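You operate a simulated robot arm through the tools that you are given. There is no shell and no other tool.

Carry out the task below with a simulated robot arm. There is one attempt and no reset: what you move stays moved.

TASK
Plug in the test motor and run it at mid speed.
Fine: plug first, then the isolator and the socket switch, set the knob and press RUN; leave it running.

Only the result counts: the job must be done as asked and must still hold three seconds after the hand-in. Knocking over, shifting, dropping, spilling or breaking anything else fails it.

THE ROBOT
A 6-joint arm with a two-finger parallel gripper on a trunk, on a base that moves. Base frame: it is fixed to the floor where the robot stands at the start and does not move with it; the origin is under the middle of the robot, x ahead of it, y to its left, z up. Readings come in mm, degrees, newtons and seconds.
It reaches about 1347 mm from its shoulder. Its first joint turns from -166.0 to 166.0 degrees. Places, roughly: mode selector [1200, 200, 1100]; motor run key [1000, 200, 1300]; motor socket [600, 100, 900]; motor socket switch [700, 100, 1000]; motor speed knob [1200, 200, 1300]; motor stop key [1000, 200, 1300]; socket isolator [600, 100, 1200]; test motor [400, 500, 200]; yellow latch [800, 200, 900]. Payload 3.91 kg.
Tool frame: the origin (TCP) lies between the finger pads and is the grasp point; the fingertips stand 30 mm ahead of it; z points along the fingers, y is the line along which they close. Largest opening 110 mm; finger width 20, thickness 10; the body of the gripper, 48 by 112 mm, starts 55 mm behind the TCP.
Orientation is that of the tool frame in the base frame, as a unit quaternion [w, x, y, z]. With the fingers straight down and closing along the base's y, the tool's x points along the base's -x, its y along +y and its z along -z.

THE INTERFACE
- The arm moves only by the tool servo_tool. Its argument "series" is a list of rows, each a list of 3 entries, a list of its own where there are three numbers: the finger opening in mm, from 0 to 110, then the shift along the tool's x, y, z in units of 250 mm (1.0 is 250 mm), then the turn, a rotation vector about the tool's x, y, z in units of 180 degrees (1.0 is 180 degrees). In form: [[jaw, [tx, ty, tz], [ax, ay, az]], ...]. A call has 1 to 20 rows; each row is the pose to reach, as a shift and turn from the pose commanded when the call began, along the tool's axes at that moment. A call with a number of a shift or a turn outside -1 to 1 is refused whole. Rows are played at 5 a second. More than 50 mm and 8.6 degrees between two rows, or a gripper value outside its range, and nothing of the call is played. Where a pose cannot be reached the arm comes as near as it can. A force on the tool above 40 N (or 10 N above the force at the start of the call, whichever is more), or a blocked arm, ends the call early, and 0.2 s more pass. The fingers move at their own pace (about 108 mm/s each) and stop on an object; they squeeze with about 36 N. The grip force told is the motor's: it shows also when the fingers shut on nothing. Time passes only in rows, and 0.2 s behind the last, so rows that repeat a pose let the fingers close. It gives the time, the measured TCP pose, the force on the tool (base axes), the opening and the grip force at its end, in the units of the frame above (readings bear some noise), with the torque about the TCP (base axes, N m) and any sound that the robot's microphone picked up.
- Cameras (640 x 400 px; columns grow to the right, rows downward): "scene" is now at [648.7, -133.3, 1054.6]; the picture's right is [0.00, -0.99, 0.14], its down [-0.62, 0.11, 0.78] and it looks along [-0.79, -0.09, -0.61] (base axes); focal length 214 px, centre (320, 200). "wrist" rides on the gripper at [72, 17, -103] in the tool frame; the picture's right is [-0.23, 0.97, 0.00], its down [-0.76, -0.18, -0.62] and it looks along [-0.61, -0.14, 0.78] (tool axes); focal length 222 px, centre (320, 200). There is no depth. A picture from a camera that has moved, and an enlarged one, comes with that camera's place and axes in the base frame and with its lens.
- capture(camera): a new picture of that camera. No time passes.
- roll_base(legs): drives the robot by 1 to 6 legs, each [ahead, left, turn to the left] in mm, mm and degrees, along the robot's own axes; the way and the turn of a leg run together, so that a leg with both is an arc; at most 1500 mm and 180 degrees a leg. The arm and the cameras ride along, it lands a little off, and it stops where it bumps. It gives what a move gives.
- head_to(pan, tilt): turns the head with the scene camera to pan (to the left, within 80 degrees either way) and tilt (down, from -29 to 69), counted from straight ahead of the robot. It gives what a move gives.
- inspect(camera, box): a new picture of the part [left, top, right, bottom] of that camera's present view, enlarged. No time passes.
- close_job(): hands the job in; it is judged then, once.

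Places have to be worked out from the pictures, the camera data and where the tool is seen. Open the gripper and draw the arm clear of the work before you hand the job in, unless the task says otherwise.

The tools are called as name(argument=value, ...) on one line, values as JSON. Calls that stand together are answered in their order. servo_tool: Moves the arm, as the interface text tells. Its arguments: {"type":"object","properties":{"series":{"type":"array"}},"required":["series"]} The other tools are called the same way: roll_base (legs) drives the base; head_to (pan, tilt) turns the head that bears the scene camera; capture (camera) takes a picture; inspect (camera, box) takes an enlarged picture of a part of a camera's view; close_job () hands the job in.

At the start:

```text
time: 0.0
eef_pos: [619.2, -123.3, 999.3]
tcp_rot: [0.0, -0.001, 1.0, 0.0]
wrist_force: [-0.2, 0.1, 0.5]
moment: [-0.01, 0.01, -0.04]
opening: 110.0
grasp_force: 0.0
robot x, y, heading: [-1.3, -0.1, 0.1]
head pan, tilt (commanded): [-7.9, 51.8]
```

scene: 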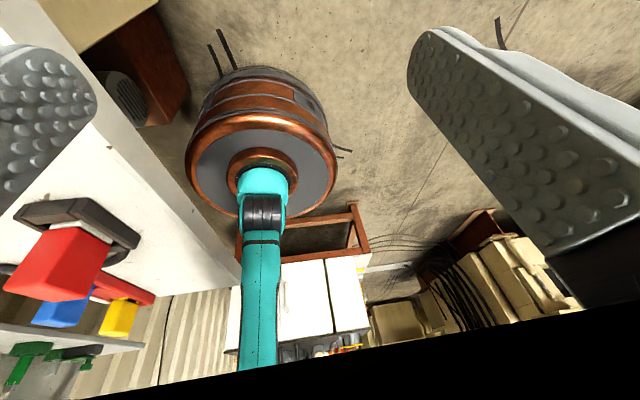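
wrist: 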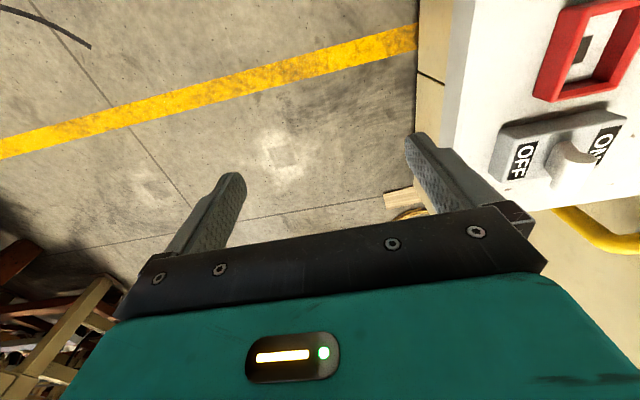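

The wrist picture shows a panel with an isolator-like OFF/ON lever and a red frame off to the left-ahead of the tool. The scene camera seems to look back at the robot, so I turn the head to see how its view changes.

head_to(pan=0, tilt=10)

capture(camera="scene")

capture(camera="wrist")

```text
time: 1.1
eef_pos: [618.6, -122.6, 999.8]
tcp_rot: [0.0, 0.0, 1.0, 0.001]
wrist_force: [-0.3, 0.1, 0.0]
moment: [-0.03, -0.02, 0.01]
opening: 110.1
grasp_force: 0.1
robot x, y, heading: [2.8, 2.4, 0.1]
head pan, tilt (commanded): [0.0, 10.0]
```

```text
taken
camera scene: at [712.9, -123.0, 1036.2], right [0.0, -1.0, 0.0], down [-0.98, 0.0, 0.17], along [-0.17, 0.0, -0.98], focal length 214 px, centre (320, 200)
```

scene: 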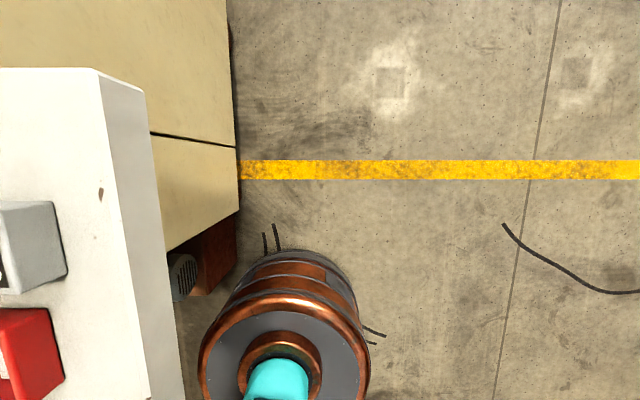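

```text
taken
camera wrist: at [546.5, -105.7, 1104.1], right [0.23, 0.97, 0.0], down [0.76, -0.18, 0.62], along [0.61, -0.14, -0.78], focal length 222 px, centre (320, 200)
```

wrist: 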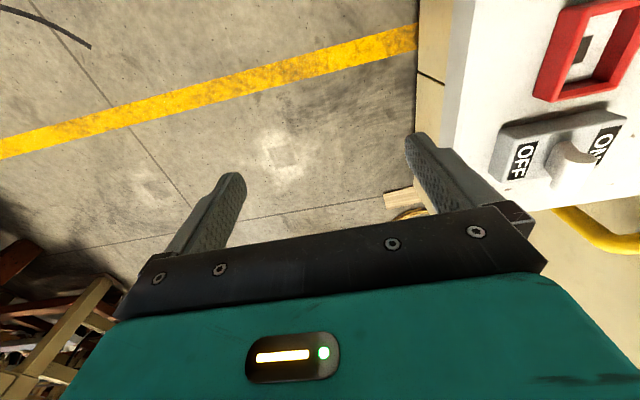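

The scene camera evidently rides on the arm and looks along the fingers at tilt 0, and the panel lies to the left (+y). I pan left to look at the panel face.

head_to(pan=75, tilt=0)

capture(camera="scene")

```text
time: 2.6
eef_pos: [618.6, -122.3, 1000.0]
tcp_rot: [0.0, 0.0, 1.0, 0.0]
wrist_force: [-0.2, -0.5, -0.5]
moment: [0.01, 0.02, 0.02]
opening: 109.8
grasp_force: 0.0
robot x, y, heading: [2.9, -1.0, -0.1]
head pan, tilt (commanded): [75.0, 0.0]
```

```text
taken
camera scene: at [729.0, -36.1, 1105.8], right [0.0, -0.26, -0.97], down [-1.0, 0.0, 0.0], along [0.0, 0.97, -0.26], focal length 214 px, centre (320, 200)
```

scene: 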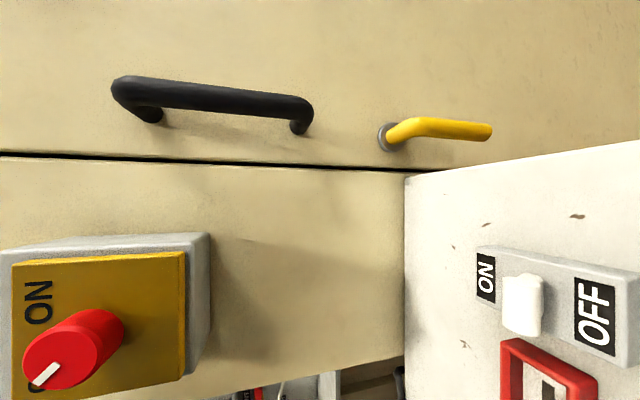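

The isolator (red rotary knob), socket switch (white rocker) and red-framed socket are on the left, with a cabinet having a black handle and yellow latch. I look in other directions to find the rest.

head_to(pan=75, tilt=45)

capture(camera="scene")

head_to(pan=75, tilt=-28)

capture(camera="scene")

head_to(pan=40, tilt=50)

capture(camera="scene")

```text
time: 3.7
eef_pos: [619.9, -122.8, 999.0]
tcp_rot: [0.001, 0.0, 1.0, 0.0]
wrist_force: [-0.2, 0.0, -0.1]
moment: [-0.01, 0.01, 0.0]
opening: 109.9
grasp_force: 0.0
robot x, y, heading: [-0.1, -2.6, 0.2]
head pan, tilt (commanded): [75.0, 45.0]
```

```text
taken
camera scene: at [658.1, -44.4, 1108.1], right [0.0, -0.26, -0.97], down [-0.71, -0.68, 0.18], along [-0.71, 0.68, -0.18], focal length 214 px, centre (320, 200)
```

scene: 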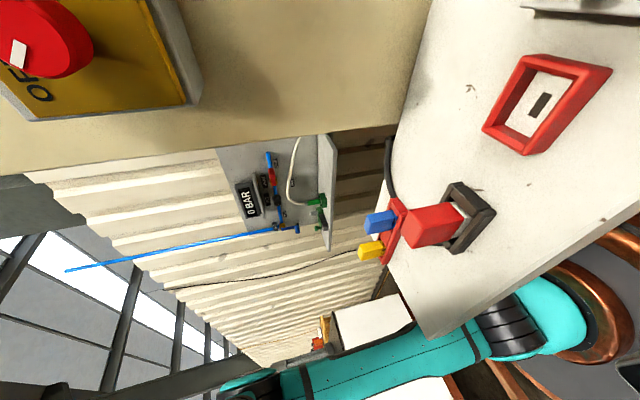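

```text
time: 5.1
eef_pos: [618.8, -123.7, 1000.9]
tcp_rot: [0.0, 0.0, 1.0, 0.0]
wrist_force: [0.3, 0.3, -0.5]
moment: [-0.01, -0.02, 0.03]
opening: 109.9
grasp_force: 0.0
robot x, y, heading: [-1.8, -1.9, 0.2]
head pan, tilt (commanded): [75.0, -28.0]
```

```text
taken
camera scene: at [768.2, -57.5, 1111.6], right [0.0, -0.26, -0.97], down [-0.88, 0.45, -0.12], along [0.47, 0.85, -0.23], focal length 214 px, centre (320, 200)
```

scene: 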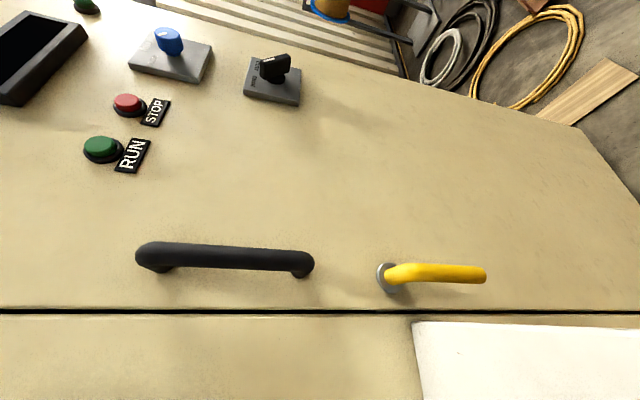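

```text
time: 6.6
eef_pos: [618.4, -122.5, 998.6]
tcp_rot: [0.0, 0.0, 1.0, 0.001]
wrist_force: [-0.7, 0.2, 0.4]
moment: [0.01, -0.01, -0.02]
opening: 110.2
grasp_force: 0.0
robot x, y, heading: [0.1, -1.6, -0.1]
head pan, tilt (commanded): [40.0, 50.0]
```

```text
taken
camera scene: at [651.2, -73.4, 1070.2], right [0.0, -0.77, -0.64], down [-0.64, -0.49, 0.59], along [-0.77, 0.41, -0.49], focal length 214 px, centre (320, 200)
```

scene: 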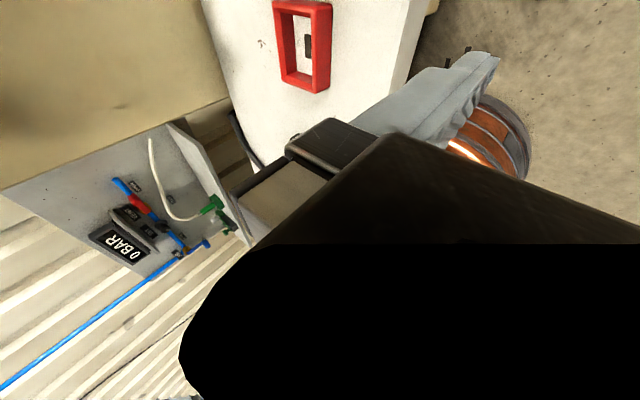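

The plug (red block in a black cradle) sits on the white panel near x≈450, the socket at about [585, 90, 873]; RUN/STOP keys and knobs are on the beige cabinet further ahead. I rotate the tool to point at the panel (+y) while drawing back a bit to the right.

servo_tool(series=[[110, [0, -0.04, 0], [-0.0455, 0, 0]], [110, [0, -0.08, 0], [-0.0909, 0, 0]], [110, [0, -0.12, 0], [-0.1364, 0, 0]], [110, [0, -0.16, 0], [-0.1818, 0, 0]], [110, [0, -0.2, 0], [-0.2273, 0, 0]], [110, [0, -0.24, 0], [-0.2727, 0, 0]], [110, [0, -0.28, 0], [-0.3182, 0, 0]], [110, [0, -0.32, 0], [-0.3636, 0, 0]], [110, [0, -0.36, 0], [-0.4091, 0, 0]], [110, [0, -0.4, 0], [-0.4545, 0, 0]], [110, [0, -0.4, 0], [-0.5, 0, 0]]])

head_to(pan=0, tilt=0)

capture(camera="scene")

capture(camera="wrist")

```text
time: 9.0
eef_pos: [648.9, -171.3, 973.9]
tcp_rot: [0.018, 0.018, 0.717, 0.697]
wrist_force: [0.3, 0.3, 0.4]
moment: [-0.02, -0.04, -0.03]
opening: 109.9
grasp_force: 0.0
out of reach, approached as far as the arm can: row 10, 11
robot x, y, heading: [0.8, -2.6, -0.3]
head pan, tilt (commanded): [40.0, 50.0]
```

```text
time: 10.2
eef_pos: [647.5, -171.6, 974.1]
tcp_rot: [0.018, 0.018, 0.718, 0.695]
wrist_force: [0.2, -0.3, -0.1]
moment: [-0.01, -0.02, 0.0]
opening: 109.9
grasp_force: 0.0
robot x, y, heading: [-0.3, -0.3, 0.1]
head pan, tilt (commanded): [0.0, 0.0]
```

```text
taken
camera scene: at [756.1, -216.8, 975.2], right [0.0, -0.03, -1.0], down [-1.0, 0.05, 0.0], along [0.05, 1.0, -0.03], focal length 214 px, centre (320, 200)
```

scene: 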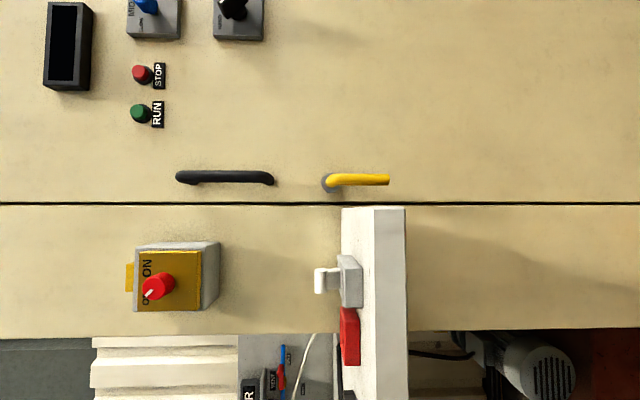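

```text
taken
camera wrist: at [570.8, -270.1, 995.4], right [0.23, 0.02, 0.97], down [0.73, -0.67, -0.16], along [0.65, 0.75, -0.17], focal length 222 px, centre (320, 200)
```

wrist: 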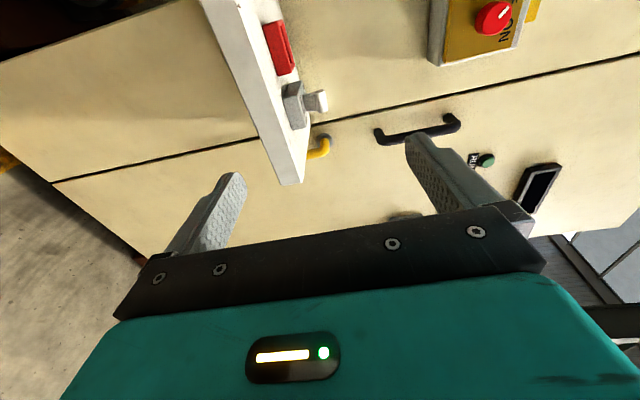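

The picture now shows the white slab is a horizontal bench top: the socket and its switch face up, while the isolator, keys and knobs are on the cabinet front (y≈200). I return the tool to pointing down, higher and nearer to the bench, to view the plug and socket from above.

servo_tool(series=[[110, [0.029, 0.059, 0.037], [0.0408, 0.001, -0.001]], [110, [0.059, 0.117, 0.074], [0.0816, 0.002, -0.002]], [110, [0.088, 0.176, 0.111], [0.1224, 0.003, -0.003]], [110, [0.117, 0.235, 0.148], [0.1632, 0.004, -0.004]], [110, [0.147, 0.293, 0.185], [0.204, 0.005, -0.005]], [110, [0.176, 0.352, 0.222], [0.2448, 0.006, -0.006]], [110, [0.205, 0.411, 0.259], [0.2856, 0.007, -0.007]], [110, [0.235, 0.469, 0.296], [0.3264, 0.008, -0.008]], [110, [0.264, 0.528, 0.333], [0.3672, 0.009, -0.009]], [110, [0.293, 0.587, 0.37], [0.408, 0.01, -0.01]], [110, [0.323, 0.645, 0.407], [0.4488, 0.0115, -0.0115]], [110, [0.352, 0.704, 0.444], [0.4896, 0.0127, -0.0127]]])

head_to(pan=30, tilt=30)

capture(camera="scene")

capture(camera="wrist")

```text
time: 12.8
eef_pos: [563.7, -51.4, 1148.8]
tcp_rot: [-0.001, 0.0, 1.0, 0.0]
wrist_force: [0.1, -0.2, -1.1]
moment: [0.03, 0.02, 0.01]
opening: 109.8
grasp_force: 0.1
robot x, y, heading: [-2.4, 0.4, 0.2]
head pan, tilt (commanded): [0.0, 0.0]
```

```text
time: 13.8
eef_pos: [564.4, -49.9, 1147.2]
tcp_rot: [0.0, -0.001, 1.0, 0.002]
wrist_force: [-0.4, 0.0, -0.2]
moment: [-0.01, -0.03, -0.01]
opening: 109.9
grasp_force: 0.0
robot x, y, heading: [2.9, 0.2, -0.2]
head pan, tilt (commanded): [30.0, 30.0]
```

```text
taken
camera scene: at [624.4, -5.9, 1199.6], right [0.0, -0.87, -0.5], down [-0.87, -0.25, 0.43], along [-0.5, 0.43, -0.75], focal length 214 px, centre (320, 200)
```

scene: 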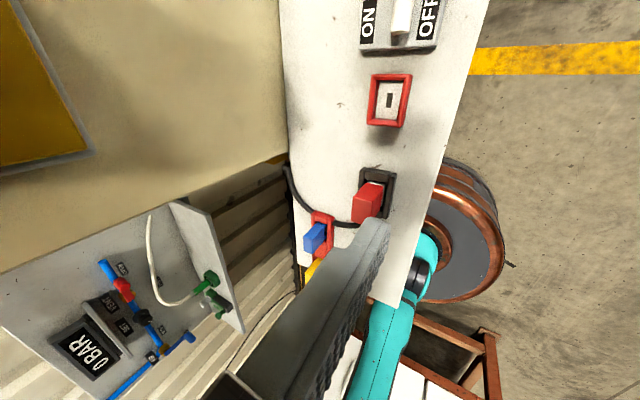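

```text
taken
camera wrist: at [490.2, -34.0, 1252.8], right [0.23, 0.97, 0.0], down [0.76, -0.18, 0.62], along [0.61, -0.14, -0.78], focal length 222 px, centre (320, 200)
```

wrist: 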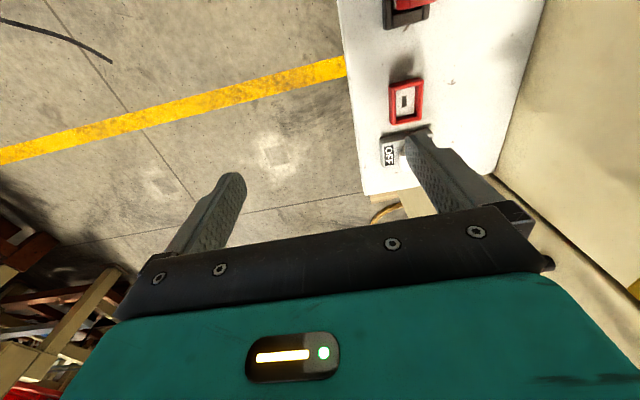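

The plug (red block) sits in a black tray at the bench's near end, with its cord running behind; the socket with a slot lies next to it. I enlarge these for detail.

inspect(camera="scene", box=[260, 60, 460, 300])

inspect(camera="wrist", box=[340, 0, 560, 140])

head_to(pan=30, tilt=5)

capture(camera="scene")

head_to(pan=60, tilt=60)

capture(camera="scene")

```text
1.67 times, centred on (360, 180) of scene
camera zoom: at [624.4, -5.9, 1199.6], right [0.0, -0.87, -0.5], down [-0.87, -0.25, 0.43], along [-0.5, 0.43, -0.75], focal length 358 px, centre (253, 233)
```

zoom: 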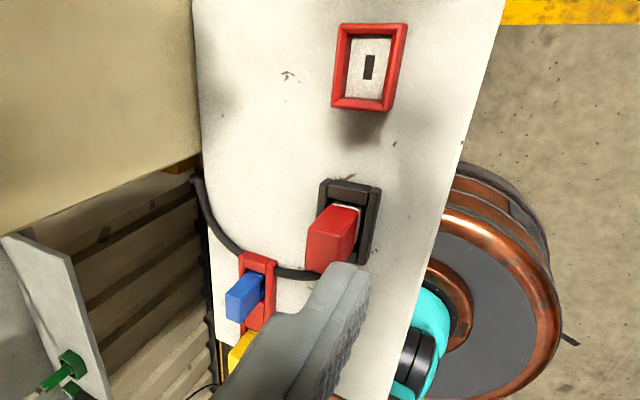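

```text
2.86 times, centred on (450, 70) of wrist
camera zoom: at [490.2, -34.0, 1252.8], right [0.23, 0.97, 0.0], down [0.76, -0.18, 0.62], along [0.61, -0.14, -0.78], focal length 635 px, centre (-51, 571)
```

zoom: 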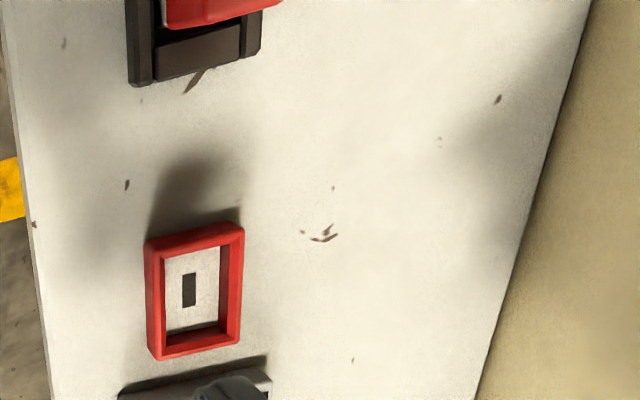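

```text
time: 14.7
eef_pos: [562.5, -50.4, 1149.2]
tcp_rot: [0.0, -0.001, 1.0, 0.001]
wrist_force: [0.0, 0.5, 0.5]
moment: [0.05, -0.02, 0.01]
opening: 110.1
grasp_force: 0.1
robot x, y, heading: [0.4, 0.1, 0.0]
head pan, tilt (commanded): [30.0, 5.0]
```

```text
taken
camera scene: at [664.6, -5.1, 1198.4], right [0.0, -0.86, -0.5], down [-1.0, -0.05, 0.08], along [-0.09, 0.5, -0.86], focal length 214 px, centre (320, 200)
```

scene: 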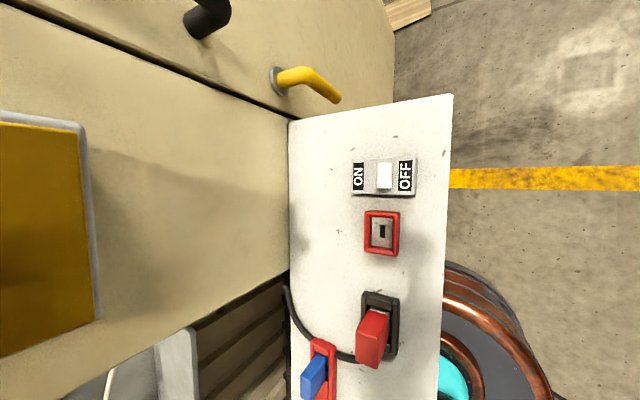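

```text
time: 15.9
eef_pos: [562.6, -51.2, 1148.6]
tcp_rot: [0.0, -0.001, 1.0, 0.002]
wrist_force: [0.3, 0.4, 0.0]
moment: [-0.02, 0.0, 0.0]
opening: 109.9
grasp_force: 0.0
robot x, y, heading: [1.0, -0.4, -0.0]
head pan, tilt (commanded): [60.0, 60.0]
```

```text
taken
camera scene: at [582.3, 6.5, 1244.6], right [0.0, -0.5, -0.87], down [-0.5, -0.75, 0.43], along [-0.87, 0.43, -0.25], focal length 214 px, centre (320, 200)
```

scene: 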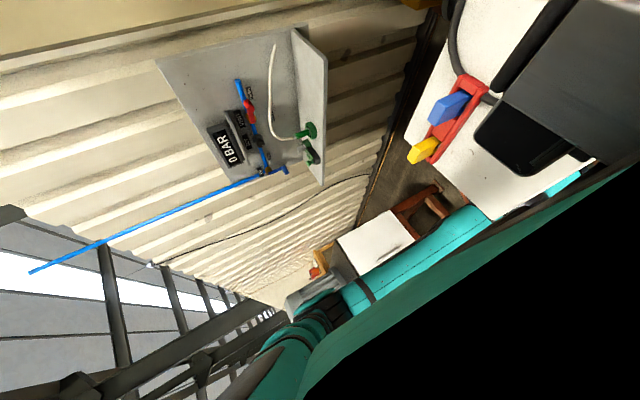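

Triangulation gives the socket slot near [600, 60, 930], the plug body near [485, 56, 960], and the isolator box front at y≈160 (x 587–690, z 1162–1272). I move a bit closer over the bench, staying clear of the isolator, to look at the plug between the fingers.

servo_tool(series=[[110, [0, 0.08, 0.07], [0, 0, 0]], [110, [0, 0.18, 0.14], [0, 0, 0]], [110, [0, 0.27, 0.21], [0, 0, 0]], [110, [0, 0.364, 0.276], [0, 0, 0]]])

head_to(pan=0, tilt=50)

capture(camera="scene")

head_to(pan=0, tilt=20)

capture(camera="scene")

capture(camera="wrist")

```text
time: 16.9
eef_pos: [563.2, 39.4, 1080.9]
tcp_rot: [0.0, 0.0, 1.0, 0.002]
wrist_force: [1.1, 0.1, 0.2]
moment: [0.01, 0.01, 0.02]
opening: 110.2
grasp_force: 0.1
robot x, y, heading: [0.9, -1.0, 0.2]
head pan, tilt (commanded): [60.0, 60.0]
```

```text
time: 18.2
eef_pos: [564.0, 38.6, 1080.1]
tcp_rot: [0.0, -0.001, 1.0, 0.001]
wrist_force: [-0.6, 1.0, -0.3]
moment: [0.01, -0.03, -0.01]
opening: 110.1
grasp_force: 0.0
robot x, y, heading: [-0.3, 2.5, -0.4]
head pan, tilt (commanded): [0.0, 50.0]
```

```text
taken
camera scene: at [595.0, 38.8, 1133.0], right [0.0, -1.0, 0.0], down [-0.64, 0.0, 0.77], along [-0.77, 0.0, -0.64], focal length 214 px, centre (320, 200)
```

scene: 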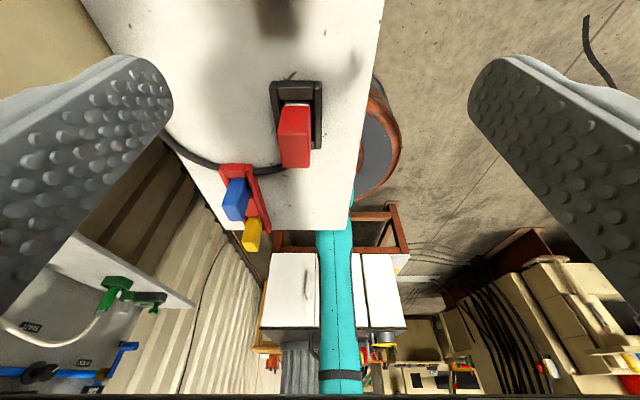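

```text
time: 19.1
eef_pos: [563.5, 39.1, 1080.7]
tcp_rot: [0.001, -0.001, 1.0, 0.001]
wrist_force: [-0.4, -0.4, 0.0]
moment: [0.01, 0.0, 0.01]
opening: 110.1
grasp_force: 0.1
robot x, y, heading: [2.2, -0.0, 0.1]
head pan, tilt (commanded): [0.0, 20.0]
```

```text
taken
camera scene: at [640.5, 38.8, 1116.8], right [0.0, -1.0, 0.0], down [-0.94, 0.0, 0.34], along [-0.34, 0.0, -0.94], focal length 214 px, centre (320, 200)
```

scene: 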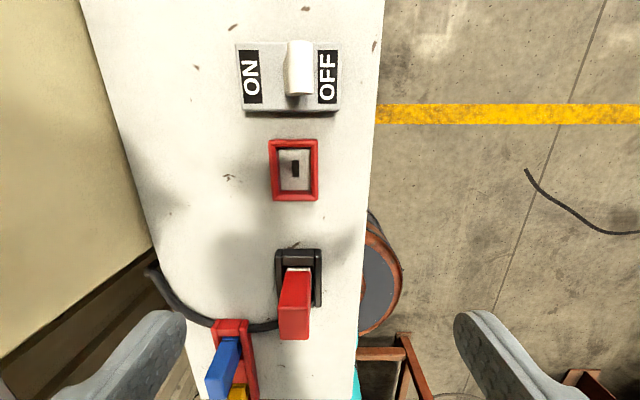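

```text
taken
camera wrist: at [490.4, 55.8, 1184.9], right [0.23, 0.97, 0.0], down [0.76, -0.18, 0.62], along [0.61, -0.14, -0.78], focal length 222 px, centre (320, 200)
```

wrist: 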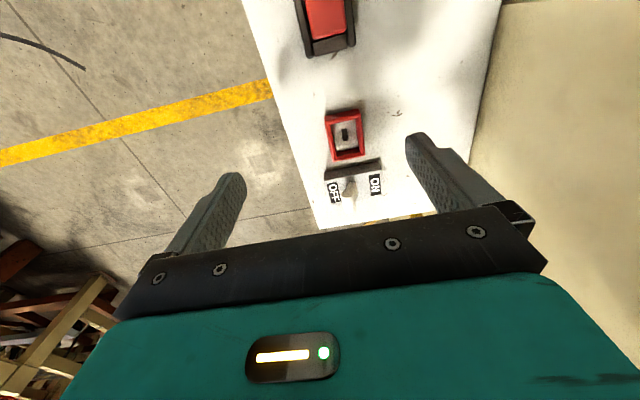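

inspect(camera="scene", box=[220, 120, 380, 360])

inspect(camera="wrist", box=[280, 0, 420, 210])

head_to(pan=0, tilt=50)

inspect(camera="scene", box=[180, 50, 380, 270])

```text
1.67 times, centred on (300, 240) of scene
camera zoom: at [640.5, 38.8, 1116.8], right [0.0, -1.0, 0.0], down [-0.94, 0.0, 0.34], along [-0.34, 0.0, -0.94], focal length 358 px, centre (353, 133)
```

zoom: 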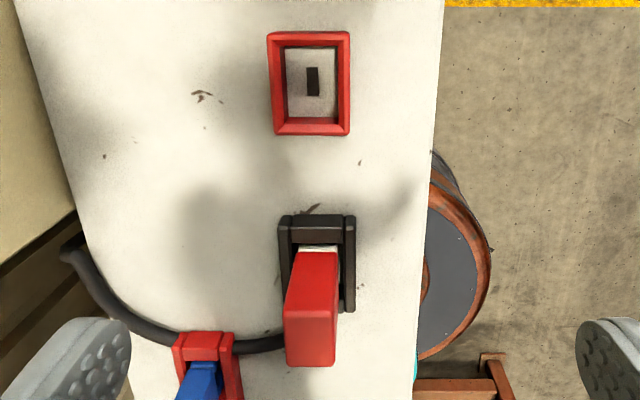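

```text
1.90 times, centred on (350, 105) of wrist
camera zoom: at [490.4, 55.8, 1184.9], right [0.23, 0.97, 0.0], down [0.76, -0.18, 0.62], along [0.61, -0.14, -0.78], focal length 423 px, centre (263, 381)
```

zoom: 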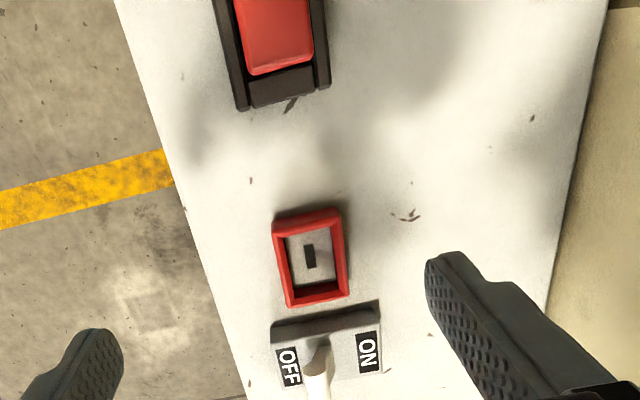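

```text
time: 20.1
eef_pos: [562.9, 38.8, 1080.0]
tcp_rot: [0.001, -0.002, 1.0, 0.001]
wrist_force: [0.1, 0.6, 0.1]
moment: [0.0, 0.01, 0.02]
opening: 110.3
grasp_force: 0.0
robot x, y, heading: [2.5, 0.5, -0.2]
head pan, tilt (commanded): [0.0, 50.0]
```

```text
1.82 times, centred on (280, 160) of scene
camera zoom: at [595.1, 38.7, 1132.9], right [0.0, -1.0, 0.0], down [-0.64, 0.0, 0.77], along [-0.77, 0.0, -0.64], focal length 390 px, centre (393, 273)
```

zoom: 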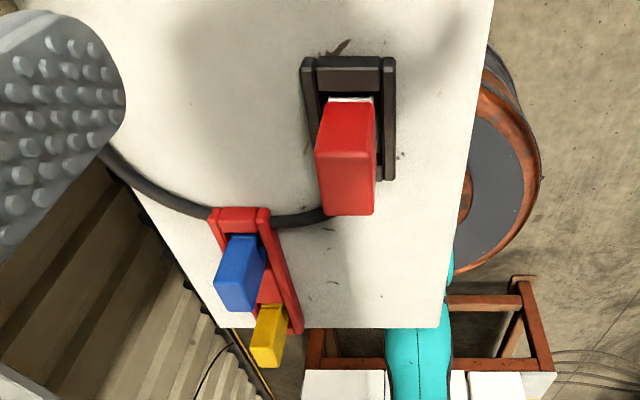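

The plug body spans about x 458–495, y 47–74, z 931–979, and the socket recess is centred at about [601, 61], so the insertion is roughly a +124 mm shift along x. I tilt the tool 15° back (to clear the isolator later) and go above the plug.

servo_tool(series=[[90, [0.088, 0.0216, 0.041], [0, -0.0208, 0]], [80, [0.176, 0.0432, 0.082], [0, -0.0417, 0]], [70, [0.264, 0.0648, 0.123], [0, -0.0625, 0]], [64, [0.352, 0.0864, 0.164], [0, -0.0833, 0]], [64, [0.352, 0.0864, 0.164], [0, -0.0833, 0]]])

head_to(pan=0, tilt=60)

capture(camera="scene")

capture(camera="wrist")

```text
time: 21.3
eef_pos: [475.2, 60.8, 1042.2]
tcp_rot: [0.131, 0.0, 0.991, 0.001]
wrist_force: [-0.4, -0.4, -0.1]
moment: [-0.02, -0.02, -0.01]
opening: 63.9
grasp_force: 0.0
robot x, y, heading: [0.4, 2.6, 0.0]
head pan, tilt (commanded): [0.0, 50.0]
```

```text
time: 22.0
eef_pos: [474.6, 61.6, 1040.7]
tcp_rot: [0.131, 0.0, 0.991, 0.001]
wrist_force: [0.1, 0.3, 0.8]
moment: [-0.03, 0.01, -0.02]
opening: 63.9
grasp_force: 0.1
robot x, y, heading: [2.7, -0.0, 0.2]
head pan, tilt (commanded): [0.0, 60.0]
```

```text
taken
camera scene: at [478.2, 61.0, 1107.3], right [0.0, -1.0, 0.0], down [-0.71, 0.0, 0.71], along [-0.71, 0.0, -0.71], focal length 214 px, centre (320, 200)
```

scene: 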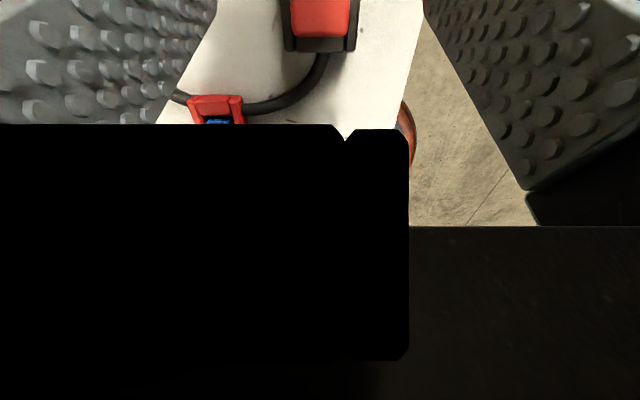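

```text
taken
camera wrist: at [378.9, 78.1, 1123.7], right [0.22, 0.97, 0.06], down [0.57, -0.18, 0.8], along [0.79, -0.14, -0.6], focal length 222 px, centre (320, 200)
```

wrist: 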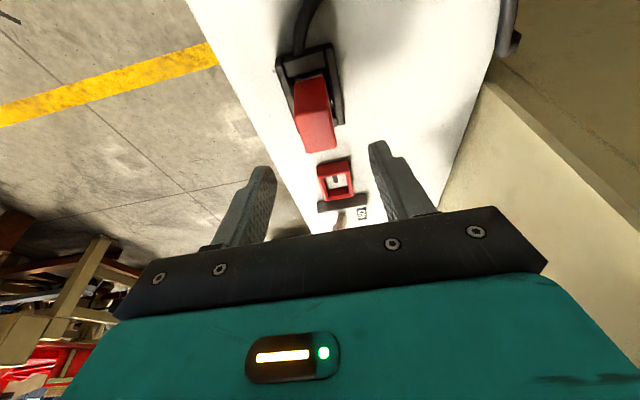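

The wrist view shows the plug with its cord leaving at the −x end and the jaws roughly straddling it. I look with a smaller head tilt and zoom to check the alignment.

head_to(pan=0, tilt=30)

capture(camera="scene")

inspect(camera="wrist", box=[220, 30, 440, 240])

```text
time: 23.0
eef_pos: [475.1, 61.9, 1041.3]
tcp_rot: [0.13, 0.0, 0.991, 0.001]
wrist_force: [0.8, 0.1, 0.1]
moment: [0.02, 0.01, -0.03]
opening: 64.4
grasp_force: 0.1
robot x, y, heading: [-2.0, 2.1, 0.1]
head pan, tilt (commanded): [0.0, 30.0]
```

```text
taken
camera scene: at [524.9, 61.0, 1095.2], right [0.0, -1.0, 0.0], down [-0.97, 0.0, 0.26], along [-0.26, 0.0, -0.97], focal length 214 px, centre (320, 200)
```

scene: 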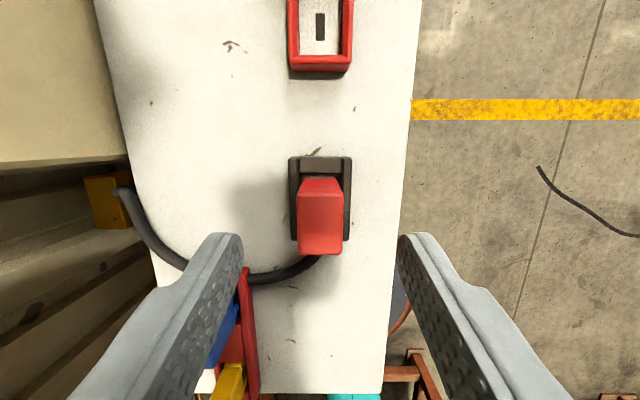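

```text
1.90 times, centred on (330, 135) of wrist
camera zoom: at [378.9, 78.1, 1123.7], right [0.22, 0.97, 0.06], down [0.57, -0.18, 0.8], along [0.79, -0.14, -0.6], focal length 423 px, centre (301, 324)
```

zoom: 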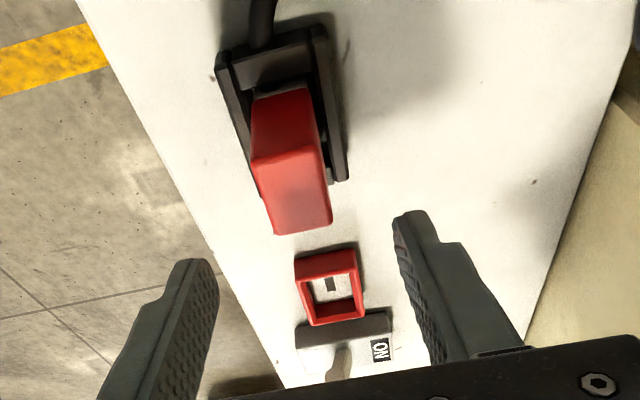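

Combining views, the plug top is centred at [480.5, 61, 983] (37 × 26 mm) and the socket slot at [601, 61, 925], so they are aligned in y. I descend so the fingertips overlap the upper ~28 mm of the plug, keeping them above the socket frame height for later.

servo_tool(series=[[64, [0.0173, 0, 0.07], [0, 0, 0]], [64, [0.0347, 0, 0.14], [0, 0, 0]], [64, [0.052, 0, 0.2097], [0, 0, 0]], [64, [0.052, 0, 0.2097], [0, 0, 0]]])

capture(camera="scene")

capture(camera="wrist")

```text
time: 24.0
eef_pos: [473.9, 59.7, 983.5]
tcp_rot: [0.131, 0.0, 0.991, 0.001]
wrist_force: [0.1, -0.4, -0.5]
moment: [-0.01, 0.03, 0.02]
opening: 64.0
grasp_force: 0.0
robot x, y, heading: [1.3, -0.8, 0.0]
head pan, tilt (commanded): [0.0, 30.0]
```

```text
taken
camera scene: at [524.0, 60.3, 1037.5], right [0.0, -1.0, 0.0], down [-0.97, 0.0, 0.26], along [-0.26, 0.0, -0.97], focal length 214 px, centre (320, 200)
```

scene: 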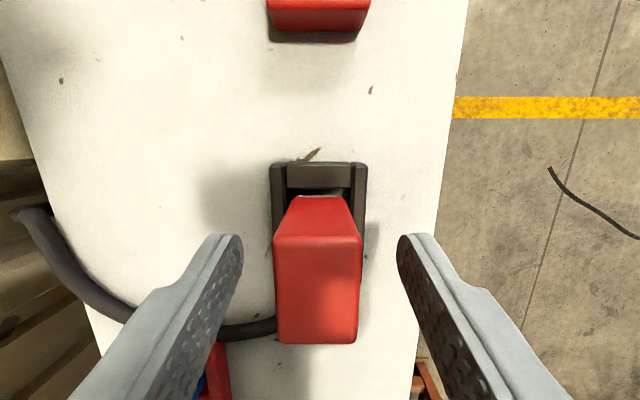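

```text
taken
camera wrist: at [377.9, 77.4, 1065.9], right [0.22, 0.97, 0.06], down [0.57, -0.18, 0.8], along [0.79, -0.14, -0.6], focal length 222 px, centre (320, 200)
```

wrist: 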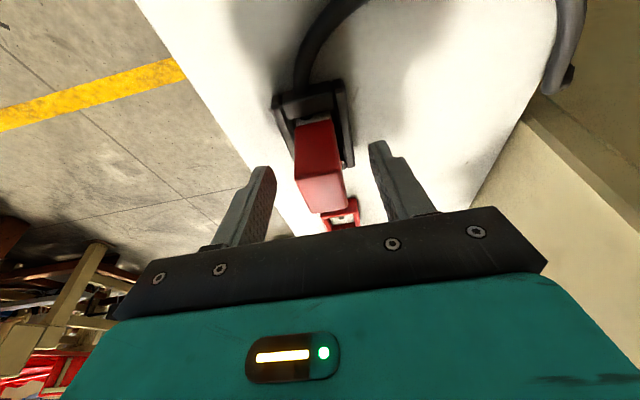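

The jaws straddle the plug symmetrically, with the tips about 30 mm below its top. I close on it.

servo_tool(series=[[40, [0, 0, 0], [0, 0, 0]], [10, [0, 0, 0], [0, 0, 0]], [10, [0, 0, 0], [0, 0, 0]], [10, [0, 0, 0], [0, 0, 0]]])

capture(camera="scene")

```text
time: 25.0
eef_pos: [474.8, 60.6, 984.6]
tcp_rot: [0.13, 0.0, 0.991, 0.001]
wrist_force: [-0.9, 0.8, 0.4]
moment: [0.02, 0.0, 0.02]
opening: 25.8
grasp_force: 35.6
robot x, y, heading: [0.2, -1.0, -0.1]
head pan, tilt (commanded): [0.0, 30.0]
```

```text
taken
camera scene: at [524.0, 60.4, 1037.7], right [0.0, -1.0, 0.0], down [-0.97, 0.0, 0.26], along [-0.26, 0.0, -0.97], focal length 214 px, centre (320, 200)
```

scene: 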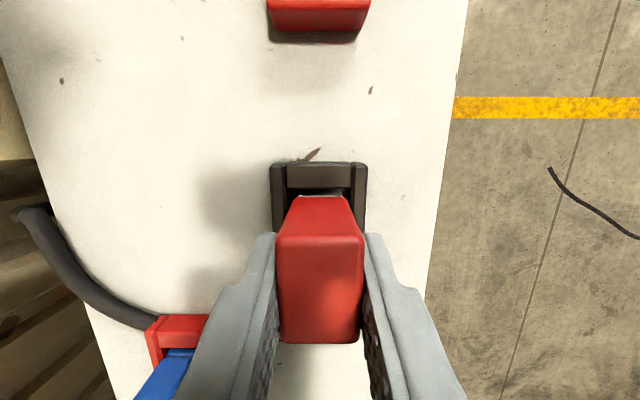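

The plug is held (opening 25.8 mm, 35.6 N). I lift it straight up 50 mm in small steps.

servo_tool(series=[[10, [-0.0104, 0, -0.0386], [0, 0, 0]], [10, [-0.0207, 0, -0.0773], [0, 0, 0]], [10, [-0.0311, 0, -0.1159], [0, 0, 0]], [10, [-0.0414, 0, -0.1546], [0, 0, 0]], [10, [-0.0518, 0, -0.1932], [0, 0, 0]]])

capture(camera="scene")

capture(camera="wrist")

```text
time: 26.2
eef_pos: [475.3, 61.7, 1035.2]
tcp_rot: [0.13, -0.001, 0.992, 0.002]
wrist_force: [-0.4, -0.8, -0.6]
moment: [-0.01, 0.0, -0.01]
opening: 25.3
grasp_force: 36.0
robot x, y, heading: [-2.2, -1.4, -0.2]
head pan, tilt (commanded): [0.0, 30.0]
```

```text
taken
camera scene: at [525.2, 62.0, 1088.1], right [0.0, -1.0, 0.0], down [-0.97, 0.0, 0.26], along [-0.26, 0.0, -0.97], focal length 214 px, centre (320, 200)
```

scene: 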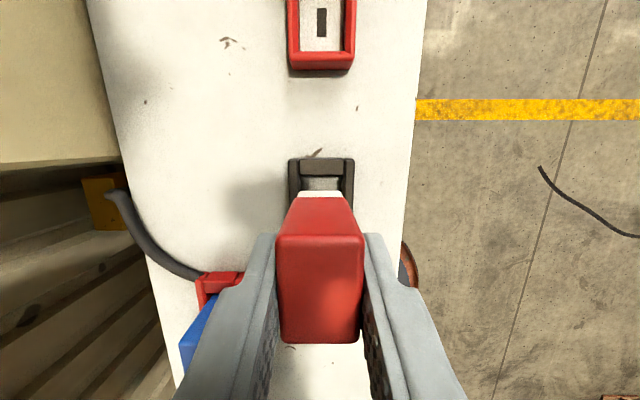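

```text
taken
camera wrist: at [379.2, 79.1, 1116.6], right [0.22, 0.97, 0.06], down [0.57, -0.18, 0.8], along [0.79, -0.14, -0.6], focal length 222 px, centre (320, 200)
```

wrist: 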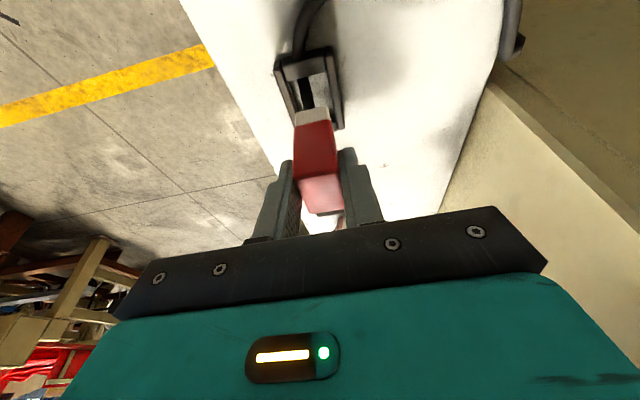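

The red plug is out; the cord seems to stay at the black holder. I enlarge to see whether the cord belongs to the holder or the plug.

inspect(camera="wrist", box=[220, 0, 440, 240])

inspect(camera="scene", box=[240, 120, 420, 350])

```text
1.67 times, centred on (330, 120) of wrist
camera zoom: at [379.2, 79.1, 1116.6], right [0.22, 0.97, 0.06], down [0.57, -0.18, 0.8], along [0.79, -0.14, -0.6], focal length 370 px, centre (303, 333)
```

zoom: 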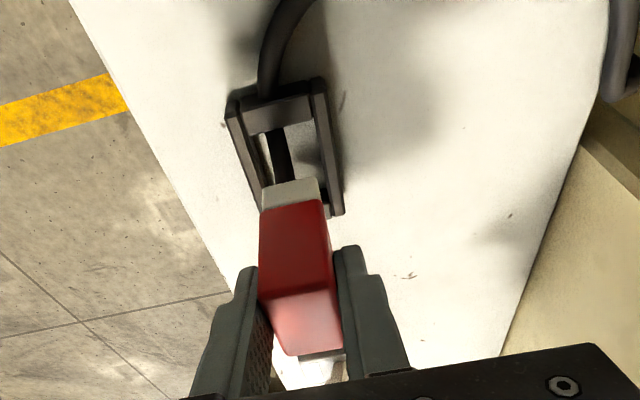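

```text
1.74 times, centred on (330, 235) of scene
camera zoom: at [525.2, 62.0, 1088.1], right [0.0, -1.0, 0.0], down [-0.97, 0.0, 0.26], along [-0.26, 0.0, -0.97], focal length 373 px, centre (303, 139)
```

zoom: 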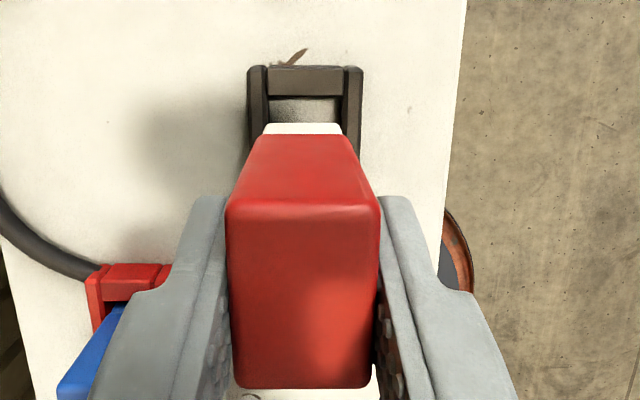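

The red plug has come out with a dark pin under its white part; the cord looks fixed at the holder. Before inserting I want to rule out the blue/yellow plugs, so I look toward them and the motor.

head_to(pan=45, tilt=35)

capture(camera="scene")

head_to(pan=45, tilt=5)

capture(camera="scene")

```text
time: 27.3
eef_pos: [475.6, 62.2, 1034.4]
tcp_rot: [0.13, -0.001, 0.991, 0.001]
wrist_force: [-0.1, 0.0, -1.1]
moment: [-0.02, 0.04, 0.01]
opening: 25.3
grasp_force: 36.3
robot x, y, heading: [0.4, 3.6, 0.1]
head pan, tilt (commanded): [45.0, 35.0]
```

```text
taken
camera scene: at [510.3, 124.1, 1113.3], right [0.18, -0.71, -0.68], down [-0.9, -0.41, 0.18], along [-0.4, 0.58, -0.71], focal length 214 px, centre (320, 200)
```

scene: 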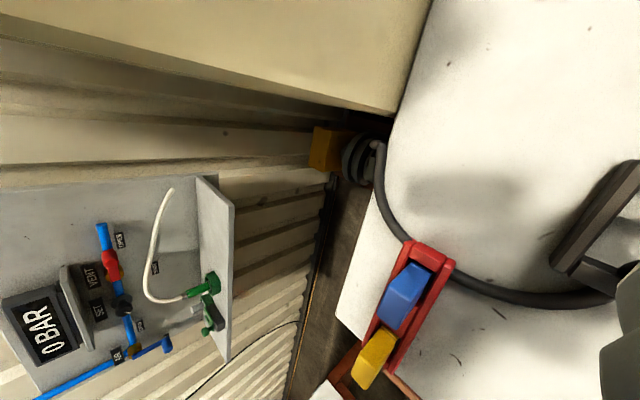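

```text
time: 28.2
eef_pos: [475.7, 61.8, 1034.5]
tcp_rot: [0.131, 0.0, 0.991, 0.001]
wrist_force: [-0.1, -0.2, -2.1]
moment: [0.02, 0.02, 0.0]
opening: 25.6
grasp_force: 36.5
robot x, y, heading: [-0.0, 1.9, -0.1]
head pan, tilt (commanded): [45.0, 5.0]
```

```text
taken
camera scene: at [557.5, 126.9, 1123.2], right [0.18, -0.71, -0.68], down [-0.98, -0.06, -0.2], along [0.1, 0.71, -0.7], focal length 214 px, centre (320, 200)
```

scene: 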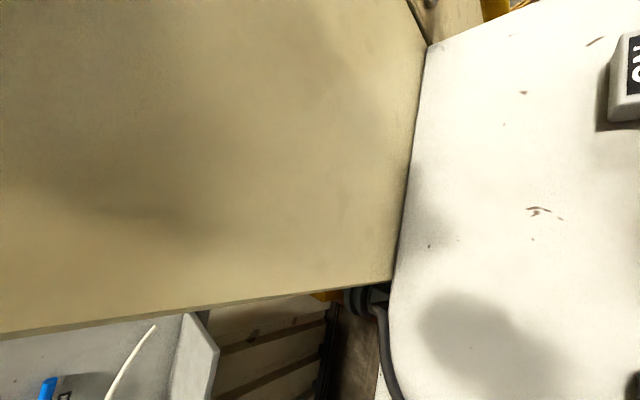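

The cord runs from the motor's gland to the black holder, and the blue/yellow blocks have no cord, so the red plug belongs to the motor. I carry it +120 mm along x to above the red socket, with the head back to center.

head_to(pan=0, tilt=30)

servo_tool(series=[[10, [-0.0927, 0, 0.0249], [0, 0, 0]], [10, [-0.1855, 0, 0.0497], [0, 0, 0]], [10, [-0.2782, 0, 0.0746], [0, 0, 0]], [10, [-0.371, 0, 0.0994], [0, 0, 0]], [10, [-0.4637, 0, 0.1243], [0, 0, 0]], [10, [-0.4637, 0, 0.1243], [0, 0, 0]]])

capture(camera="scene")

capture(camera="wrist")

```text
time: 29.4
eef_pos: [475.6, 63.0, 1033.2]
tcp_rot: [0.131, 0.0, 0.991, 0.001]
wrist_force: [-0.7, -0.1, -1.1]
moment: [-0.03, -0.02, -0.01]
opening: 25.3
grasp_force: 36.1
robot x, y, heading: [1.8, 1.4, 0.3]
head pan, tilt (commanded): [0.0, 30.0]
```

```text
time: 30.8
eef_pos: [598.4, 62.2, 1032.7]
tcp_rot: [0.131, -0.001, 0.991, 0.001]
wrist_force: [0.9, 0.1, -1.8]
moment: [0.0, -0.01, -0.02]
opening: 25.3
grasp_force: 35.9
robot x, y, heading: [3.2, 1.1, 0.1]
head pan, tilt (commanded): [0.0, 30.0]
```

```text
taken
camera scene: at [646.9, 61.7, 1086.1], right [0.0, -1.0, 0.0], down [-0.97, 0.0, 0.26], along [-0.26, 0.0, -0.97], focal length 214 px, centre (320, 200)
```

scene: 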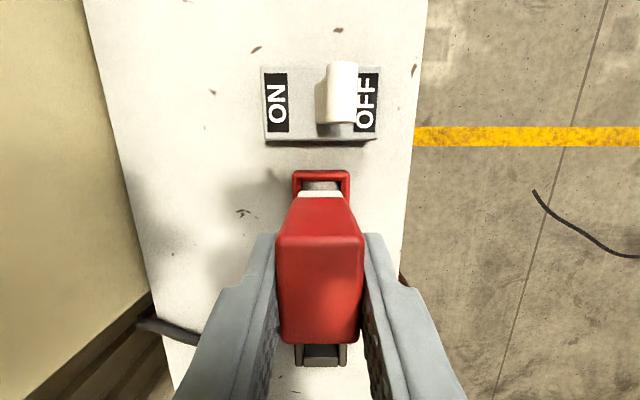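

```text
taken
camera wrist: at [500.8, 78.9, 1114.6], right [0.22, 0.97, 0.06], down [0.57, -0.18, 0.8], along [0.79, -0.14, -0.6], focal length 222 px, centre (320, 200)
```

wrist: 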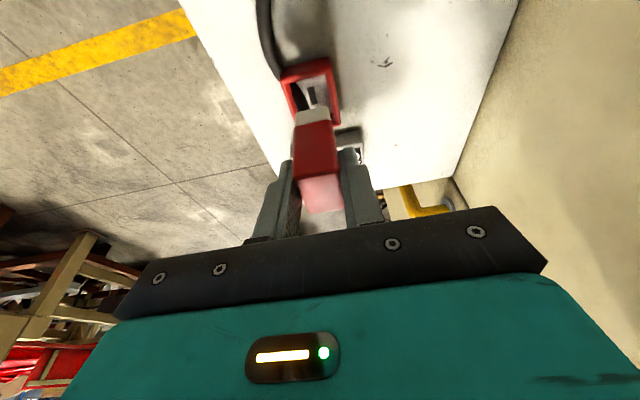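

The cord now appears near the socket, so it does follow the plug. I zoom in on both views to see the pin, slot and cord relation.

inspect(camera="wrist", box=[230, 0, 410, 220])

inspect(camera="scene", box=[240, 140, 400, 360])

```text
1.82 times, centred on (320, 110) of wrist
camera zoom: at [500.8, 78.9, 1114.6], right [0.22, 0.97, 0.06], down [0.57, -0.18, 0.8], along [0.79, -0.14, -0.6], focal length 404 px, centre (320, 364)
```

zoom: 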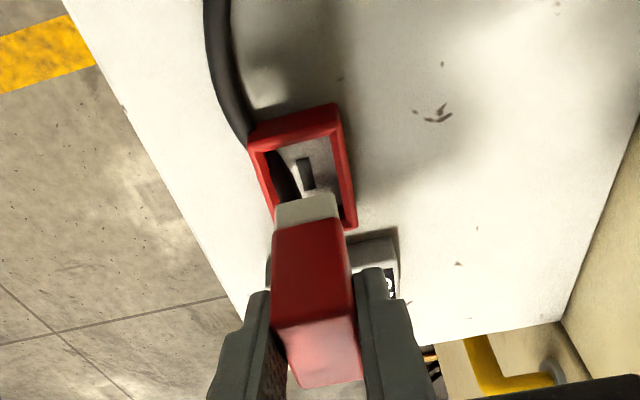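

```text
1.82 times, centred on (320, 250) of scene
camera zoom: at [646.9, 61.7, 1086.1], right [0.0, -1.0, 0.0], down [-0.97, 0.0, 0.26], along [-0.26, 0.0, -0.97], focal length 390 px, centre (320, 109)
```

zoom: 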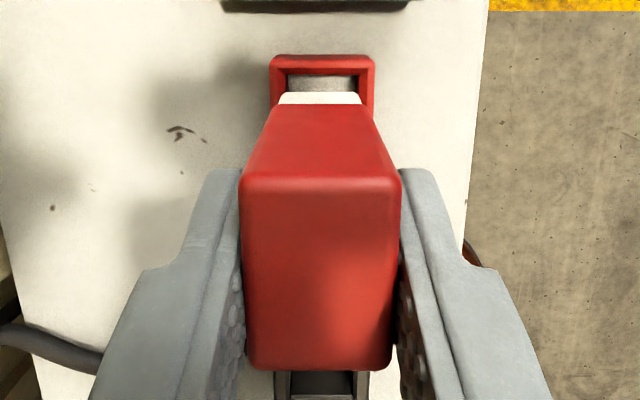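

The plug hangs over the socket; I estimate it is about 1 mm too far in +x and 0.6 mm in +y. I correct that and descend 30 mm, then recheck before inserting.

servo_tool(series=[[10, [0.0119, -0.0024, 0.0382], [0, 0, 0]], [10, [0.0238, -0.0024, 0.0765], [0, 0, 0]], [10, [0.0357, -0.0024, 0.1147], [0, 0, 0]], [10, [0.0357, -0.0024, 0.1147], [0, 0, 0]]])

inspect(camera="wrist", box=[230, 0, 410, 220])

inspect(camera="scene", box=[240, 100, 400, 360])

```text
time: 31.8
eef_pos: [596.7, 61.4, 1003.0]
tcp_rot: [0.131, 0.0, 0.991, 0.001]
wrist_force: [-0.2, -0.2, -1.8]
moment: [-0.01, 0.01, 0.03]
opening: 25.4
grasp_force: 36.1
robot x, y, heading: [-4.9, 0.4, 0.2]
head pan, tilt (commanded): [0.0, 30.0]
```

```text
1.82 times, centred on (320, 110) of wrist
camera zoom: at [500.0, 78.0, 1085.3], right [0.22, 0.97, 0.06], down [0.57, -0.18, 0.8], along [0.79, -0.14, -0.6], focal length 404 px, centre (320, 364)
```

zoom: 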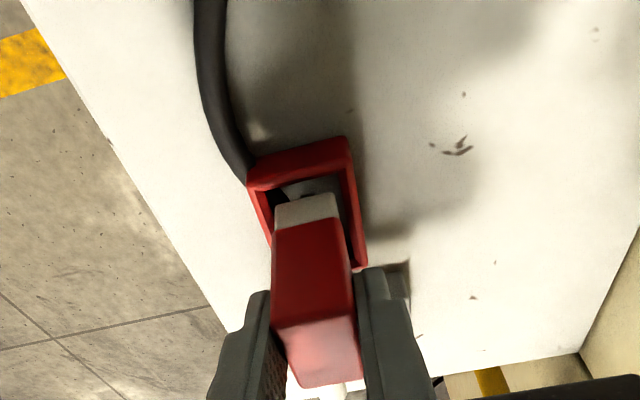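

```text
1.54 times, centred on (320, 230) of scene
camera zoom: at [646.0, 60.9, 1056.8], right [0.0, -1.0, 0.0], down [-0.97, 0.0, 0.26], along [-0.26, 0.0, -0.97], focal length 330 px, centre (320, 154)
```

zoom: 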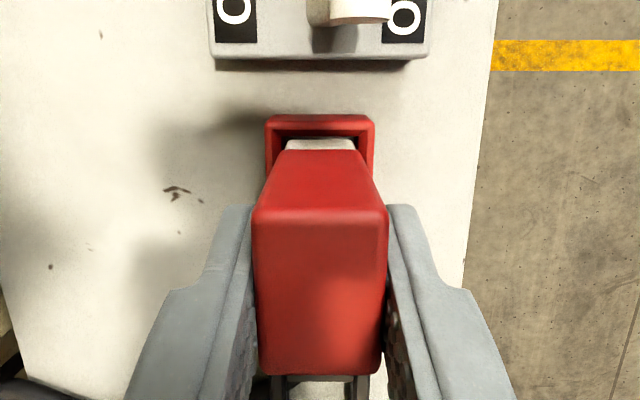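

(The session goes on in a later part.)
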